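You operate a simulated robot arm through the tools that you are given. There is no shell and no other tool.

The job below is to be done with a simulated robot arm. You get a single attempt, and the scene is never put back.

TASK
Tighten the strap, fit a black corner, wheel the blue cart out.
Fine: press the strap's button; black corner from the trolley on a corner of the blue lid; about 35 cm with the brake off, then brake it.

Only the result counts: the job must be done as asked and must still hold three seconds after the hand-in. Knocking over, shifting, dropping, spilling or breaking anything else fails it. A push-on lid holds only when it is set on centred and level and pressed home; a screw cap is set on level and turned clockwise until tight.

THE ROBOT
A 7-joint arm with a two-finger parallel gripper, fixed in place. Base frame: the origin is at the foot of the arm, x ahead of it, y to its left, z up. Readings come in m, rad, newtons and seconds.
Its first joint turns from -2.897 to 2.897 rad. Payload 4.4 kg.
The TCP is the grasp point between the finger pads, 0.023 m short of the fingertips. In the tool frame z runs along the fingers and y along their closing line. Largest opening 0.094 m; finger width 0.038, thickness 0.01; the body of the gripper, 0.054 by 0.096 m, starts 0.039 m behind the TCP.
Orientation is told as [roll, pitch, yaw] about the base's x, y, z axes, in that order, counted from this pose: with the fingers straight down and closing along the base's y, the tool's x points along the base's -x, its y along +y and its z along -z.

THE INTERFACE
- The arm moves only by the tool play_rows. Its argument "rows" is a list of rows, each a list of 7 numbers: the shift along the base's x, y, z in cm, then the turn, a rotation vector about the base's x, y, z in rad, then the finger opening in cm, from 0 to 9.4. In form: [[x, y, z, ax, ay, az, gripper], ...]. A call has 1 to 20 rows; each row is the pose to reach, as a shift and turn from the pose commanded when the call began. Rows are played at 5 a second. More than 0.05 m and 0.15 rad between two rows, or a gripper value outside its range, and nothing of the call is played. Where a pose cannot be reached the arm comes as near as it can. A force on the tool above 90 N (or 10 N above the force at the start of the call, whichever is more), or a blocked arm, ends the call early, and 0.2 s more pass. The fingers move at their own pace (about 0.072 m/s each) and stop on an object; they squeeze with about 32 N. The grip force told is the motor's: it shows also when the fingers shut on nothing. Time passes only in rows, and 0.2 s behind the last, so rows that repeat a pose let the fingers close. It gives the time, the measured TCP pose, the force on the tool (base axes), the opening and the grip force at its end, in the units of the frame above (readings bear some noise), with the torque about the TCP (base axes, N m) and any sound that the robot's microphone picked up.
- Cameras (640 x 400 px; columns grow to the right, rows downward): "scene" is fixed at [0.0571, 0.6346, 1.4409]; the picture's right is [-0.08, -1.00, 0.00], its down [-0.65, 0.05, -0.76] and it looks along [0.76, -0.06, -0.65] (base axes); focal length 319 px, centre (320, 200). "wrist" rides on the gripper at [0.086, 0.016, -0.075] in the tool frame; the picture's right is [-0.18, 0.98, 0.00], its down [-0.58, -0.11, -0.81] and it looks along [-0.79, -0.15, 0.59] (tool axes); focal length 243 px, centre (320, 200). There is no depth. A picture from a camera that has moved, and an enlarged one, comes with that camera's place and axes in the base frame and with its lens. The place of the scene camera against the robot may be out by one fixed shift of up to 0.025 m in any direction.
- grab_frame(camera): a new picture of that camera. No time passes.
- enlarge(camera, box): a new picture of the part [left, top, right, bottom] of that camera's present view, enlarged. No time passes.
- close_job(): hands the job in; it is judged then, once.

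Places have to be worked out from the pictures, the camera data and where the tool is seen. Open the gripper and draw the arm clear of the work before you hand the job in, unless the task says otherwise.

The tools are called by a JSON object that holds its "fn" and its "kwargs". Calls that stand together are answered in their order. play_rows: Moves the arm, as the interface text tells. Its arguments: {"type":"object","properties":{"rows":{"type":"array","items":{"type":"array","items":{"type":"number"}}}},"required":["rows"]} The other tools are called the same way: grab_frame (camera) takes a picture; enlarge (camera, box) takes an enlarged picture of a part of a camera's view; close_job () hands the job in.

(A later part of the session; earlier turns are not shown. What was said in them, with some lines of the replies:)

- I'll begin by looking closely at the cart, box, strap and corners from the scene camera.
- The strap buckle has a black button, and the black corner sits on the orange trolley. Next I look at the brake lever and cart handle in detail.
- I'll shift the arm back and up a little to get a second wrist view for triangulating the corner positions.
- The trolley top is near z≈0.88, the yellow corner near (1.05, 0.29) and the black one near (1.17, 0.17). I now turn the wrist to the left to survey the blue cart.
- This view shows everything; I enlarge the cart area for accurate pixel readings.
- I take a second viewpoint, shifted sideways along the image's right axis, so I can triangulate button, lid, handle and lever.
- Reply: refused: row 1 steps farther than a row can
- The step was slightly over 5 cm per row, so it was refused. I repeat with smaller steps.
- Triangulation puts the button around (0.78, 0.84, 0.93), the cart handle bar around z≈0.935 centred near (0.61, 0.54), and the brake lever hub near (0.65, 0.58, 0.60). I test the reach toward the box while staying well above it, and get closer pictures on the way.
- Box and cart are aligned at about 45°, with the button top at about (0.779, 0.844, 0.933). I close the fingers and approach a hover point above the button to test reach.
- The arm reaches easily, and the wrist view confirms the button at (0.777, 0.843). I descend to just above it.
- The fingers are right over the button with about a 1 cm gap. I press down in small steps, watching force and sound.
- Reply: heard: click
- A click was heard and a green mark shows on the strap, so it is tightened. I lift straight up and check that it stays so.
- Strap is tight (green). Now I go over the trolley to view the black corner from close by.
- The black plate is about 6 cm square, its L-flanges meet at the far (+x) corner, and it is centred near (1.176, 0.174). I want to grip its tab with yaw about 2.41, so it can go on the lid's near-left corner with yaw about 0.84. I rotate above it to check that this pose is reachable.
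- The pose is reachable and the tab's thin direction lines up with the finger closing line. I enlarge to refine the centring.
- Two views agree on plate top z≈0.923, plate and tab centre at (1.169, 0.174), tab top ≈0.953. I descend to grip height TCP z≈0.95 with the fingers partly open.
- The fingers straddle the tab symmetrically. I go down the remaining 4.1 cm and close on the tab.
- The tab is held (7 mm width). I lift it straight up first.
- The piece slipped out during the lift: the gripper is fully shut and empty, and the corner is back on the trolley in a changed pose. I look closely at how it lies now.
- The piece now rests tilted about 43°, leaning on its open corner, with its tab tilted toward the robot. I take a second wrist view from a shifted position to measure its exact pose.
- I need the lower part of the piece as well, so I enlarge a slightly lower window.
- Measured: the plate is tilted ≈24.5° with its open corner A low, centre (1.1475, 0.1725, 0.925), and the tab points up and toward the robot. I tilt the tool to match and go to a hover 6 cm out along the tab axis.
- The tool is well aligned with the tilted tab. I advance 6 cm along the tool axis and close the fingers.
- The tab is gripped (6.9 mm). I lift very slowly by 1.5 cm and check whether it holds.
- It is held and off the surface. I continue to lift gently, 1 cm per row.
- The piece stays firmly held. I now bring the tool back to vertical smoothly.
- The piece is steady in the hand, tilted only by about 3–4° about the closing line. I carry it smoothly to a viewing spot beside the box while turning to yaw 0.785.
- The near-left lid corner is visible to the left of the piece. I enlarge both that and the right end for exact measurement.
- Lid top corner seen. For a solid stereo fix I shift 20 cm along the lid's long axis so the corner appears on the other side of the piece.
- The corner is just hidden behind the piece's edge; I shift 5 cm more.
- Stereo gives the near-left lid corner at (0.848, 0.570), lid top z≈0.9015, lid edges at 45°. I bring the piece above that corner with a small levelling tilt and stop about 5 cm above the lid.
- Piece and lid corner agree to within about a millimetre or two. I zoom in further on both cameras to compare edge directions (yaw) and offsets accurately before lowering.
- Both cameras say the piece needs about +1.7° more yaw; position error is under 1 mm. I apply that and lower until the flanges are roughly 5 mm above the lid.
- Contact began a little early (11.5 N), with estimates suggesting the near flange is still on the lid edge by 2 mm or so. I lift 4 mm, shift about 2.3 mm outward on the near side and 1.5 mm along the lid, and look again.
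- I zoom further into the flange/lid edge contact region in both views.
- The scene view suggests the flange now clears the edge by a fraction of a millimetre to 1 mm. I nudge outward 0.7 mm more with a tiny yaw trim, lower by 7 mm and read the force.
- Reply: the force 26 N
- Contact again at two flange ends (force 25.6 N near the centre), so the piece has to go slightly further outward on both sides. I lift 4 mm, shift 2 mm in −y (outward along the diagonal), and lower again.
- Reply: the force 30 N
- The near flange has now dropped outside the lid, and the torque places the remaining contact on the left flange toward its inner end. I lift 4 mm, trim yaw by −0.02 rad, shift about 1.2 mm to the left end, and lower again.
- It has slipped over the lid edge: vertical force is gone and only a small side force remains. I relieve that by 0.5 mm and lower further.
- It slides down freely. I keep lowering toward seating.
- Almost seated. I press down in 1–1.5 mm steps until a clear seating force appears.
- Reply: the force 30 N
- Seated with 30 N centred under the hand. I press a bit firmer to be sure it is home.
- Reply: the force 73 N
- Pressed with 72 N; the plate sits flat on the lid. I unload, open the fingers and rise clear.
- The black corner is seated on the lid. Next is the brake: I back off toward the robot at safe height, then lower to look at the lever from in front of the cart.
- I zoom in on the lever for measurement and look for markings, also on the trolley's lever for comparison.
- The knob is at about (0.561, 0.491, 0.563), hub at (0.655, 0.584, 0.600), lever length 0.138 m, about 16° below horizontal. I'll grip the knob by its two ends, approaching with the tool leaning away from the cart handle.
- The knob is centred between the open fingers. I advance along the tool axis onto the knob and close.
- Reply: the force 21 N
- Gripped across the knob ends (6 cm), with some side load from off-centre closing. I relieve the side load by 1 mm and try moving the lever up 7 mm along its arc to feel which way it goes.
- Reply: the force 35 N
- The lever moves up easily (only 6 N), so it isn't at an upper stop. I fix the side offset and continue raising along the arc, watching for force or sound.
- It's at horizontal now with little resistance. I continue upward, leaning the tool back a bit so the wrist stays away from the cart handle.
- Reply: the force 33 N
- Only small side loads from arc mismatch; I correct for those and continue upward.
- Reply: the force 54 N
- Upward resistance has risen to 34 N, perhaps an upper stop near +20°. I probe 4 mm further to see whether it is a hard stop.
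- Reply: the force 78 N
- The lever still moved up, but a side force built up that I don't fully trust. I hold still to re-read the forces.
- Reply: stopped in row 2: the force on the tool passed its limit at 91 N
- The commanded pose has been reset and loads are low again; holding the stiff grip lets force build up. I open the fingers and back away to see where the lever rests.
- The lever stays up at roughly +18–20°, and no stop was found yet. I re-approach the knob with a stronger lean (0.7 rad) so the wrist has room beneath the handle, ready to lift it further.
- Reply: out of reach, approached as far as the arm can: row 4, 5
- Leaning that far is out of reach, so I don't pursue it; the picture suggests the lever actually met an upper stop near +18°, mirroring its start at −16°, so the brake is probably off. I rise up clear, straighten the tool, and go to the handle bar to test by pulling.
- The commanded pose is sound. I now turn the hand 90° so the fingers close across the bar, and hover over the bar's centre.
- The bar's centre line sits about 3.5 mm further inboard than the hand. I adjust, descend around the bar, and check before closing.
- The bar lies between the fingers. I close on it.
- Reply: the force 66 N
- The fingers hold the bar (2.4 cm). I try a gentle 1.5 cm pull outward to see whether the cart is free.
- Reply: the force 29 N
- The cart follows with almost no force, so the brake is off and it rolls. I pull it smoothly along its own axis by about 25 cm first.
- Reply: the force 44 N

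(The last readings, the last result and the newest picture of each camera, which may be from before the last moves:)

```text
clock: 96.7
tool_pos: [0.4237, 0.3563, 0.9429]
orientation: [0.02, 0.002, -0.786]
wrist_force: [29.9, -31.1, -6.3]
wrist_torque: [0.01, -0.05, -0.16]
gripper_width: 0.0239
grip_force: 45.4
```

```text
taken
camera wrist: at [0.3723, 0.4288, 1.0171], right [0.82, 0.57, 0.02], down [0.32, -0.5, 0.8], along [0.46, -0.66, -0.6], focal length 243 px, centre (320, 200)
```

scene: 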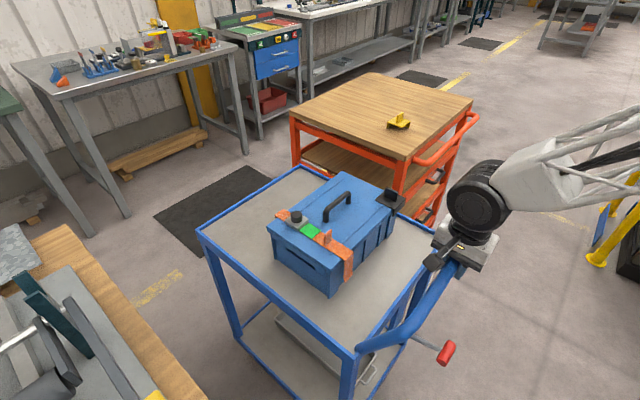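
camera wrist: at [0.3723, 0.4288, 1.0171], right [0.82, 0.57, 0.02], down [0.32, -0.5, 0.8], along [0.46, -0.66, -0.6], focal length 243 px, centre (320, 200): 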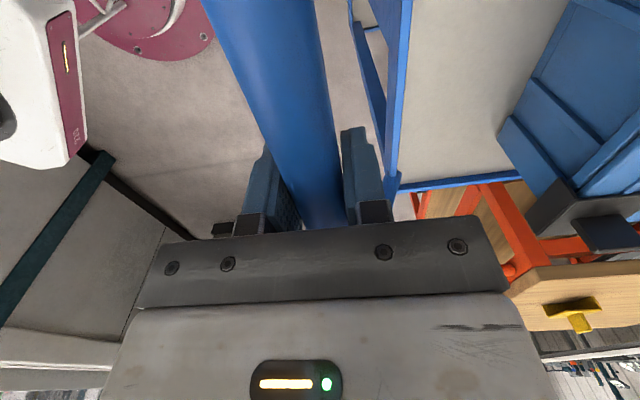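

It has rolled about 26 cm, straight. A small sideways load shows the cart's axis is a degree off my line, so I pull the remaining 9 cm with a slight correction.

{"fn": "play_rows", "kwargs": {"rows": [[0, -0.4, 0, 0, 0, 0, 1], [-0.5, -1, 0, 0, 0, 0, 1], [-1.3, -1.8, 0, 0, 0, 0, 1], [-2.3, -2.8, 0, 0, 0, 0, 1], [-3.3, -3.8, 0, 0, 0, 0, 1], [-4.2, -4.8, 0, 0, 0, 0, 1], [-5, -5.6, 0, 0, 0, 0, 1], [-5.6, -6.2, 0, 0, 0, 0, 1], [-5.9, -6.5, 0, 0, 0, 0, 1], [-6, -6.6, 0, 0, 0, 0, 1], [-6, -6.6, 0, 0, 0, 0, 1], [-6, -6.6, 0, 0, 0, 0, 1]]}}

{"fn": "grab_frame", "kwargs": {"camera": "scene"}}

{"fn": "enlarge", "kwargs": {"camera": "scene", "box": [240, 150, 480, 390]}}

```text
clock: 99.3
tool_pos: [0.3627, 0.2914, 0.942]
orientation: [0.021, 0.003, -0.783]
wrist_force: [-4.8, 9.4, 71.1]
wrist_torque: [-0.03, -0.04, -0.29]
gripper_width: 0.024
grip_force: 45.1
```

```text
taken
```

scene: 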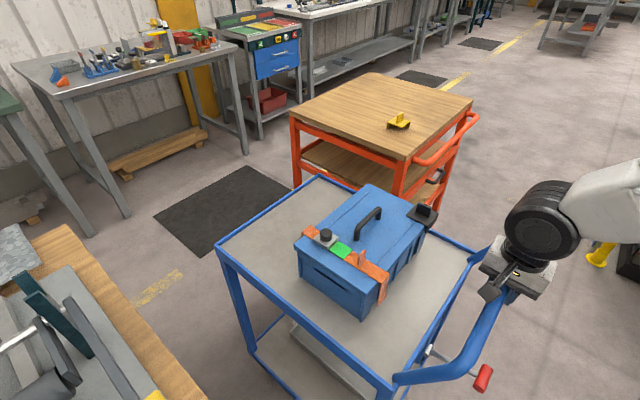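

```text
1.67 times, centred on (360, 270) of scene
camera zoom: at [0.0571, 0.6346, 1.4409], right [-0.08, -1.0, 0.0], down [-0.65, 0.05, -0.76], along [0.76, -0.06, -0.65], focal length 532 px, centre (253, 83)
```

zoom: 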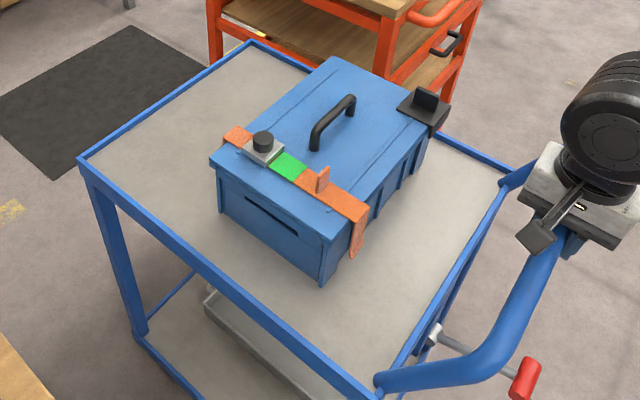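

The cart has moved about 35 cm. Vertical load is building in the closed grip, so I release now and rise straight up.

{"fn": "play_rows", "kwargs": {"rows": [[0, 0, 0, 0, 0, 0, 4], [0, 0, 0, 0, 0, 0, 6], [0, 0, 0, 0, 0, 0, 8], [0, 0, 1, 0, 0, 0, 9], [0, 0, 4, 0, 0, 0, 9], [0, 0, 8, 0, 0, 0, 9], [0, 0, 12, 0, 0, 0, 9], [0, 0, 15, 0, 0, 0, 9], [0, 0, 15, 0, 0, 0, 9]]}}

{"fn": "grab_frame", "kwargs": {"camera": "scene"}}

{"fn": "grab_frame", "kwargs": {"camera": "wrist"}}

```text
clock: 101.3
tool_pos: [0.364, 0.2927, 1.0923]
orientation: [0.019, 0.003, -0.784]
wrist_force: [0.3, 0.8, 0.8]
wrist_torque: [-0.04, 0.0, -0.01]
gripper_width: 0.0899
grip_force: 0.0
```

```text
taken
```

scene: 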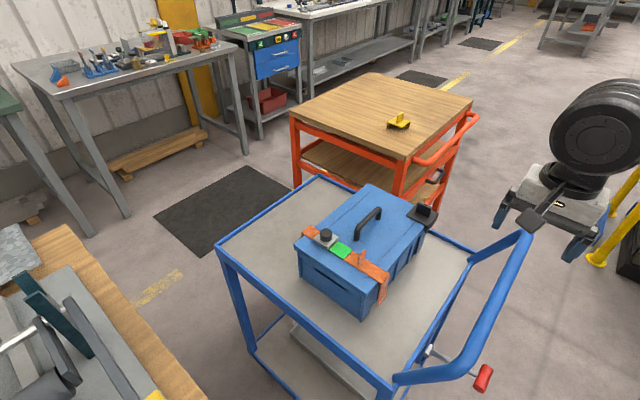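

```text
taken
camera wrist: at [0.3119, 0.3647, 1.1661], right [0.82, 0.57, 0.02], down [0.33, -0.5, 0.8], along [0.46, -0.66, -0.6], focal length 243 px, centre (320, 200)
```

wrist: 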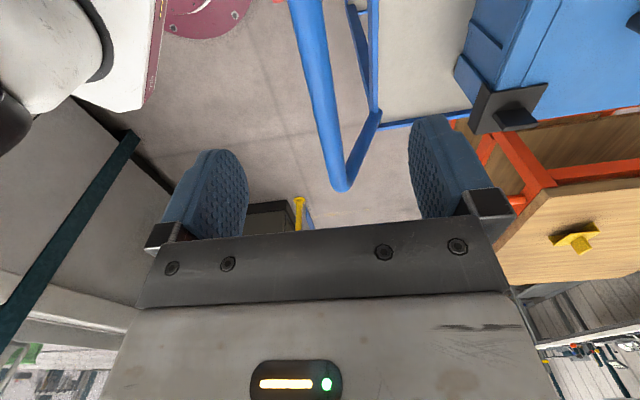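

The bar is released and the cart stays put. Now the brake: I move outward toward the base, turn the hand back to yaw 0.785 and close the fingers to look at the lever.

{"fn": "play_rows", "kwargs": {"rows": [[-0.8, -0.8, 0, 0, 0, 0.131, 9], [-1.6, -1.6, 0, 0, 0, 0.262, 8], [-2.5, -2.5, 0, 0, 0, 0.393, 6], [-3.4, -3.4, 0, 0, 0, 0.524, 4], [-4.3, -4.3, 0, 0, 0, 0.655, 2], [-5.2, -5.2, 0, 0, 0, 0.786, 0], [-6.1, -6.1, -1, 0, 0, 0.917, 0], [-7, -7, -2, 0, 0, 1.048, 0], [-7.9, -7.9, -4, 0, 0, 1.179, 0], [-8.8, -8.8, -6, 0, 0, 1.31, 0], [-9.6, -9.6, -8, 0, 0, 1.441, 0], [-10.4, -10.4, -10, 0, 0, 1.57, 0], [-10.4, -10.4, -10, 0, 0, 1.57, 0]]}}

{"fn": "grab_frame", "kwargs": {"camera": "wrist"}}

{"fn": "grab_frame", "kwargs": {"camera": "scene"}}

```text
clock: 104.1
tool_pos: [0.2592, 0.187, 0.9901]
orientation: [0.02, 0.003, 0.786]
wrist_force: [-0.7, -0.2, 0.3]
wrist_torque: [0.01, -0.01, -0.02]
gripper_width: 0.0
grip_force: 32.6
```

```text
taken
camera wrist: at [0.1864, 0.1368, 1.0659], right [-0.57, 0.82, 0.02], down [0.5, 0.33, 0.8], along [0.66, 0.46, -0.6], focal length 243 px, centre (320, 200)
```

wrist: 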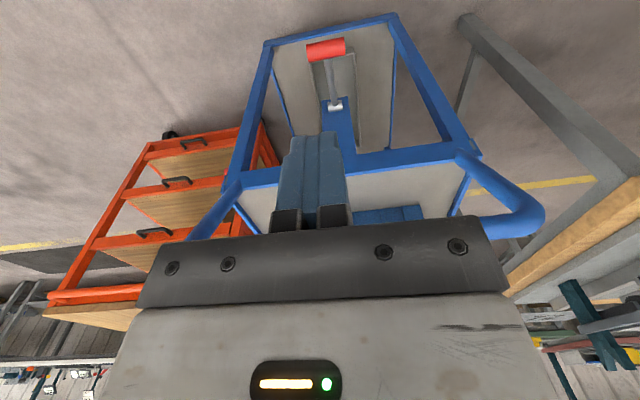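

```text
taken
```

scene: 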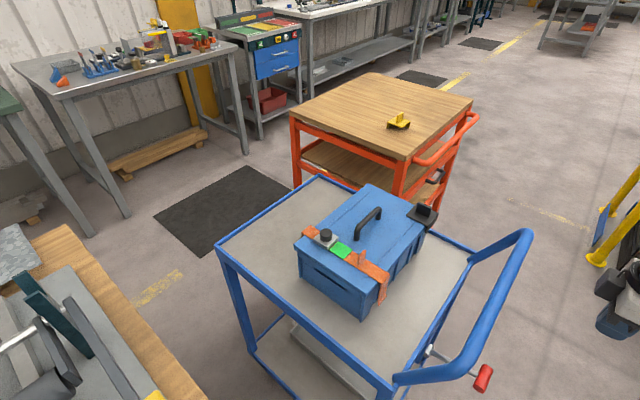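

The knob is at about (0.316, 0.2445, 0.642), as expected. I come down over it with closed fingers, leaning slightly away from the handle bar.

{"fn": "play_rows", "kwargs": {"rows": [[0.5, 0.5, -3, 0.053, -0.053, 0, 0], [1, 1, -7, 0.106, -0.106, 0, 0], [1.6, 1.6, -11, 0.159, -0.159, 0, 0], [2.4, 2.4, -15, 0.212, -0.212, 0, 0], [3.3, 3.3, -19, 0.212, -0.212, 0, 0], [4.2, 4.2, -22.5, 0.212, -0.212, 0, 0], [5.2, 5.3, -25.5, 0.212, -0.212, 0, 0], [5.2, 5.3, -26.3, 0.212, -0.212, 0, 0], [5.2, 5.3, -26.3, 0.212, -0.212, 0, 0]]}}

{"fn": "grab_frame", "kwargs": {"camera": "wrist"}}

{"fn": "enlarge", "kwargs": {"camera": "scene", "box": [400, 270, 600, 395]}}

```text
clock: 106.1
tool_pos: [0.3106, 0.2408, 0.7289]
orientation: [0.019, -0.297, 0.785]
wrist_force: [-0.1, -0.2, 0.8]
wrist_torque: [0.01, -0.02, -0.02]
gripper_width: 0.0001
grip_force: 31.4
```

```text
taken
camera wrist: at [0.2253, 0.1768, 0.7752], right [-0.57, 0.82, 0.07], down [0.31, 0.14, 0.94], along [0.76, 0.56, -0.34], focal length 243 px, centre (320, 200)
```

wrist: 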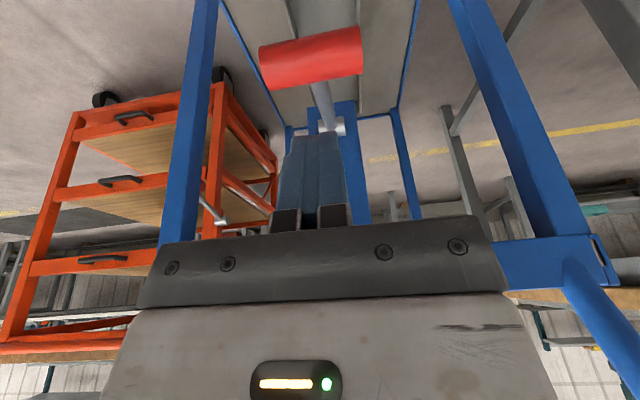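

```text
3.20 times, centred on (500, 332) of scene
camera zoom: at [0.0571, 0.6346, 1.4409], right [-0.08, -1.0, 0.0], down [-0.65, 0.05, -0.76], along [0.76, -0.06, -0.65], focal length 1021 px, centre (-256, -224)
```

zoom: 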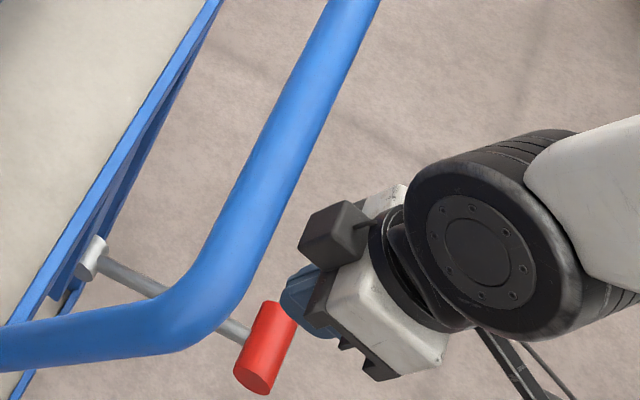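

The fingertips are right above the knob. I push straight down in steady steps and watch the force.

{"fn": "play_rows", "kwargs": {"rows": [[0, 0, -2, 0, 0, 0, 0], [0, 0, -4, 0, 0, 0, 0], [0, 0, -5.2, 0, 0, 0, 0], [0, 0, -6.2, 0, 0, 0, 0], [0, 0, -7.2, 0, 0, 0, 0], [0, 0, -8.2, 0, 0, 0, 0], [0, 0, -9.2, 0, 0, 0, 0]]}}

{"fn": "grab_frame", "kwargs": {"camera": "wrist"}}

{"fn": "enlarge", "kwargs": {"camera": "scene", "box": [400, 270, 600, 395]}}

```text
clock: 107.7
tool_pos: [0.3117, 0.2375, 0.6361]
orientation: [0.019, -0.297, 0.784]
wrist_force: [0.2, -0.9, 0.1]
wrist_torque: [-0.02, 0.0, 0.0]
gripper_width: 0.0
grip_force: 32.2
```

```text
taken
camera wrist: at [0.2264, 0.174, 0.6823], right [-0.57, 0.82, 0.07], down [0.31, 0.14, 0.94], along [0.76, 0.56, -0.34], focal length 243 px, centre (320, 200)
```

wrist: 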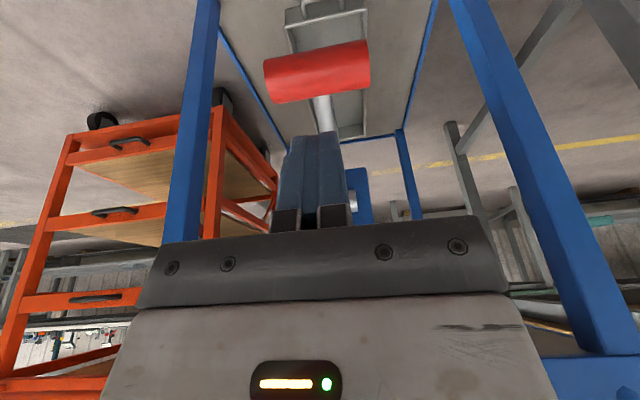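

```text
3.20 times, centred on (500, 332) of scene
camera zoom: at [0.0571, 0.6346, 1.4409], right [-0.08, -1.0, 0.0], down [-0.65, 0.05, -0.76], along [0.76, -0.06, -0.65], focal length 1021 px, centre (-256, -224)
```

zoom: 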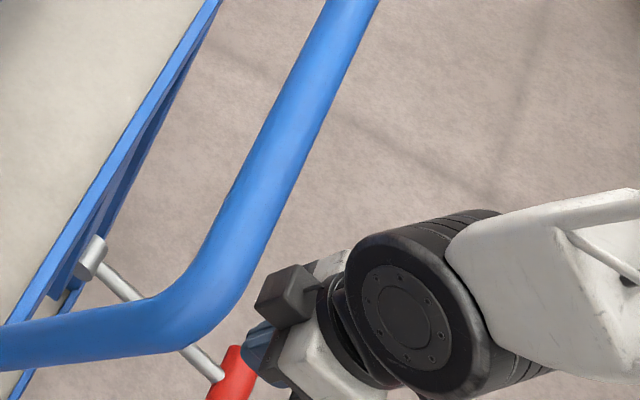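

The lever goes down with it at almost no force. I continue to its lower stop.

{"fn": "play_rows", "kwargs": {"rows": [[0, 0, -1, 0, 0, 0, 0], [0, 0, -2, 0, 0, 0, 0], [0, 0, -2.8, 0, 0, 0, 0], [0, 0, -3.4, 0, 0, 0, 0], [0, 0, -3.8, 0, 0, 0, 0]]}}

{"fn": "grab_frame", "kwargs": {"camera": "wrist"}}

{"fn": "enlarge", "kwargs": {"camera": "scene", "box": [400, 270, 600, 395]}}

```text
clock: 108.9
tool_pos: [0.3119, 0.24, 0.5998]
orientation: [0.02, -0.296, 0.786]
wrist_force: [-0.7, -0.3, 0.5]
wrist_torque: [-0.01, 0.0, -0.02]
gripper_width: 0.0
grip_force: 31.4
```

```text
taken
camera wrist: at [0.2266, 0.1757, 0.6451], right [-0.57, 0.82, 0.07], down [0.31, 0.14, 0.94], along [0.76, 0.56, -0.34], focal length 243 px, centre (320, 200)
```

wrist: 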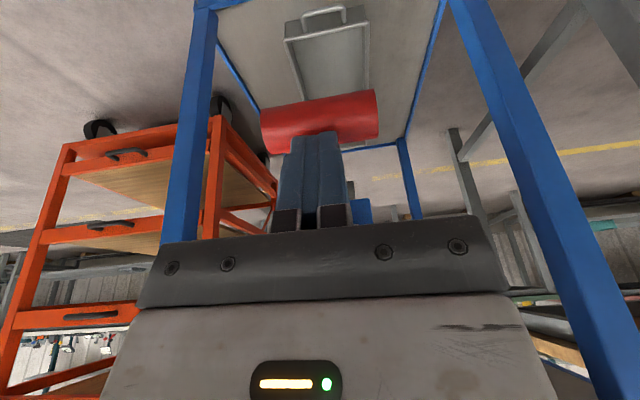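

```text
3.20 times, centred on (500, 332) of scene
camera zoom: at [0.0571, 0.6346, 1.4409], right [-0.08, -1.0, 0.0], down [-0.65, 0.05, -0.76], along [0.76, -0.06, -0.65], focal length 1021 px, centre (-256, -224)
```

zoom: 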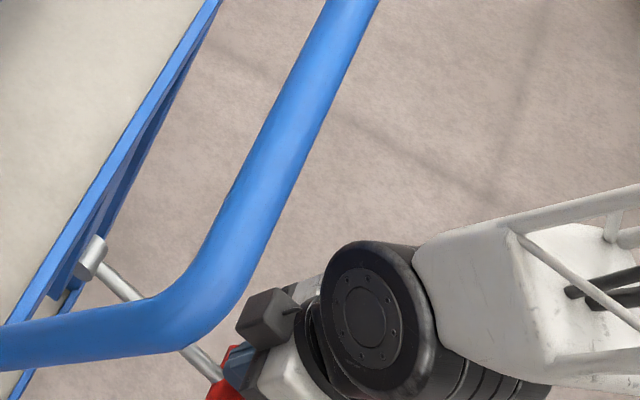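

The lever has snapped back to its original lower position (same −16° angle as at the start), and the fingertips are just at its top. I press a little more to confirm it is at the stop.

{"fn": "play_rows", "kwargs": {"rows": [[0, 0, -0.3, 0, 0, 0, 0], [0, 0, -0.6, 0, 0, 0, 0], [0, 0, -0.9, 0, 0, 0, 0]]}}

```text
clock: 109.6
tool_pos: [0.3118, 0.2393, 0.5937]
orientation: [0.019, -0.299, 0.785]
wrist_force: [-25.0, -30.1, 65.3]
wrist_torque: [-0.59, 0.34, -0.01]
gripper_width: 0.0
grip_force: 32.0
stopped in row 3: the force on the tool passed its limit at 103 N (the readings are from after the stop); the commanded pose is now the measured one
```

It is firmly at the lower stop, so the brake is on. I back off up and away, then inspect everything.

{"fn": "play_rows", "kwargs": {"rows": [[-0.2, -0.2, 0.9, 0, 0, 0, 0], [-0.6, -0.6, 2.5, 0, 0, 0, 0], [-1.4, -1.4, 5.5, 0, 0, 0, 0], [-2.4, -2.4, 9, 0, 0, 0, 0], [-3.4, -3.4, 13, 0, 0, 0, 0], [-4.4, -4.4, 17, -0.053, 0.053, 0, 2], [-5.2, -5.2, 21, -0.106, 0.106, 0, 4], [-5.2, -5.2, 25, -0.159, 0.159, 0, 6], [-5.2, -5.2, 29, -0.212, 0.212, 0, 8], [-5.2, -5.2, 33, -0.212, 0.212, 0, 9], [-5.2, -5.2, 37, -0.212, 0.212, 0, 9], [-5.2, -5.2, 41, -0.212, 0.212, 0, 9], [-5.2, -5.2, 45, -0.212, 0.212, 0, 9], [-5.2, -5.2, 45, -0.212, 0.212, 0, 9]]}}

{"fn": "grab_frame", "kwargs": {"camera": "scene"}}

{"fn": "grab_frame", "kwargs": {"camera": "wrist"}}

{"fn": "enlarge", "kwargs": {"camera": "scene", "box": [290, 180, 450, 320]}}

{"fn": "enlarge", "kwargs": {"camera": "scene", "box": [390, 290, 550, 395]}}

```text
clock: 112.6
tool_pos: [0.2593, 0.1883, 1.046]
orientation: [0.02, 0.002, 0.784]
wrist_force: [0.1, -0.7, -0.2]
wrist_torque: [0.02, -0.05, 0.0]
gripper_width: 0.09
grip_force: 0.1
```

```text
taken
```

scene: 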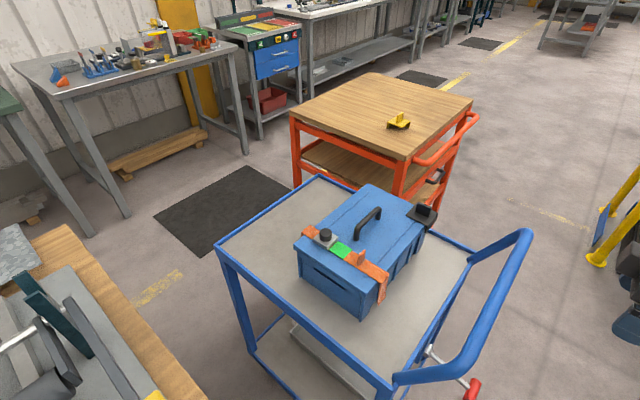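

```text
taken
camera wrist: at [0.1871, 0.1385, 1.1205], right [-0.56, 0.82, 0.02], down [0.5, 0.32, 0.8], along [0.66, 0.46, -0.6], focal length 243 px, centre (320, 200)
```

wrist: 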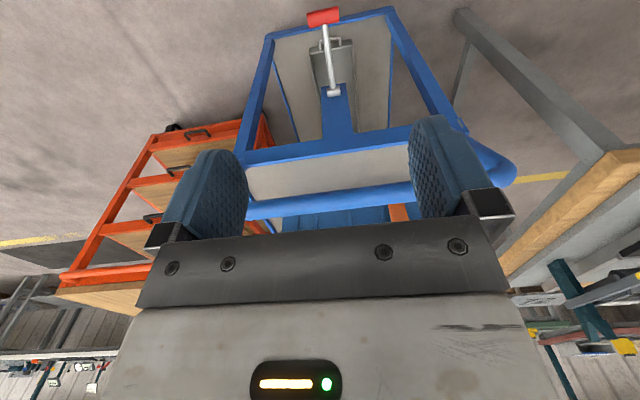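

```text
2.86 times, centred on (370, 250) of scene
camera zoom: at [0.0571, 0.6346, 1.4409], right [-0.08, -1.0, 0.0], down [-0.65, 0.05, -0.76], along [0.76, -0.06, -0.65], focal length 912 px, centre (177, 57)
```

zoom: 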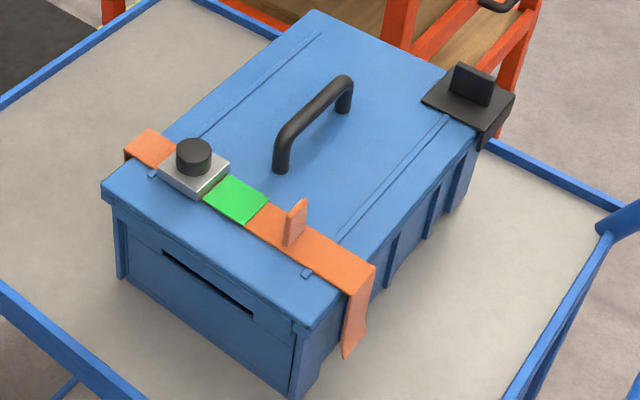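

```text
3.81 times, centred on (470, 342) of scene
camera zoom: at [0.0571, 0.6346, 1.4409], right [-0.08, -1.0, 0.0], down [-0.65, 0.05, -0.76], along [0.76, -0.06, -0.65], focal length 1216 px, centre (-251, -343)
```

zoom: 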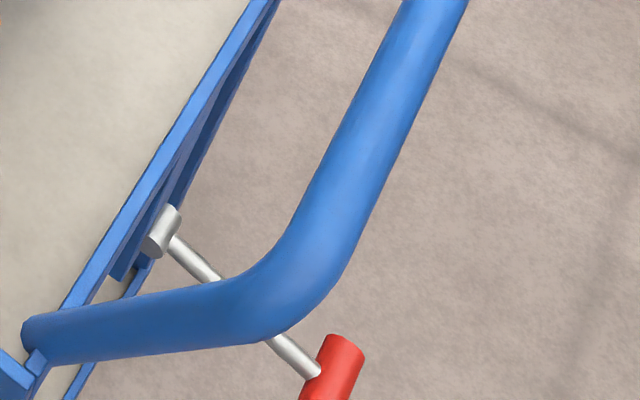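

Cart displacement checks out at about 34–35 cm, the lever is down, the strap still green. One close look at the corner before handing in.

{"fn": "enlarge", "kwargs": {"camera": "scene", "box": [396, 190, 444, 240]}}

{"fn": "play_rows", "kwargs": {"rows": [[-1, -1, 3, 0, 0, 0, 9], [-2, -2, 6, 0, 0, 0, 9], [-2, -2, 9, 0, 0, 0, 9], [-2, -2, 9, 0, 0, 0, 9], [-2, -2, 9, 0, 0, 0, 9]]}}

{"fn": "grab_frame", "kwargs": {"camera": "scene"}}

```text
8.00 times, centred on (420, 215) of scene
camera zoom: at [0.0571, 0.6346, 1.4409], right [-0.08, -1.0, 0.0], down [-0.65, 0.05, -0.76], along [0.76, -0.06, -0.65], focal length 2553 px, centre (-480, 80)
```

zoom: 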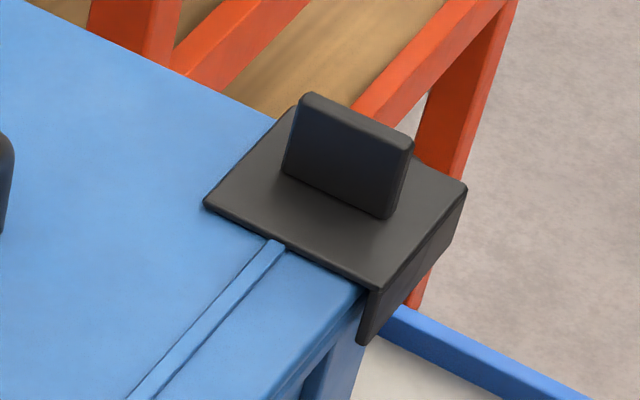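

```text
clock: 113.8
tool_pos: [0.2411, 0.1682, 1.1349]
orientation: [0.019, 0.0, 0.788]
wrist_force: [0.7, 0.1, 0.2]
wrist_torque: [-0.02, -0.01, 0.0]
gripper_width: 0.0901
grip_force: 0.1
```

```text
taken
```

scene: 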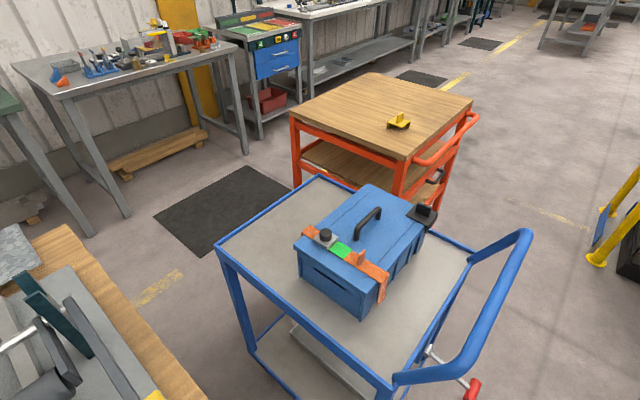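

The corner sits flush on the lid, the strap is tight, the cart is about 35 cm out with its lever back in the braked position. The gripper is open and the arm is clear, so I hand the job in.

{"fn": "close_job", "kwargs": {}}

```text
The job is handed in.
```

The job is handed in; all three parts looked done at the last check, but I haven't seen the verdict.

- **Strap:** I pressed the buckle's button once and heard a click. A green mark appeared on the strap, and it was still showing in the last picture.
- **Black corner:** It sits flush on the corner of the blue lid at the cart's handle side, at the end away from the strap. I pressed it down with about 72 N, but heard no click when it seated. It slipped out of the gripper once and fell back onto the trolley top; I picked it up again, and nothing else was hit.
- **Cart:** I lifted the brake lever, and the cart then rolled with almost no force. I pulled it straight out by the handle, about 35 cm by the arm's reading and about 34 cm by a rough check in the pictures.
- **Brake:** I pushed the lever down to a firm stop, where it sits at the same angle as at the start. I did not pull on the cart afterwards to test that the brake holds.

The gripper is open and the arm is clear of the work. The yellow corner, the orange trolley and its lever look unmoved in the final picture.
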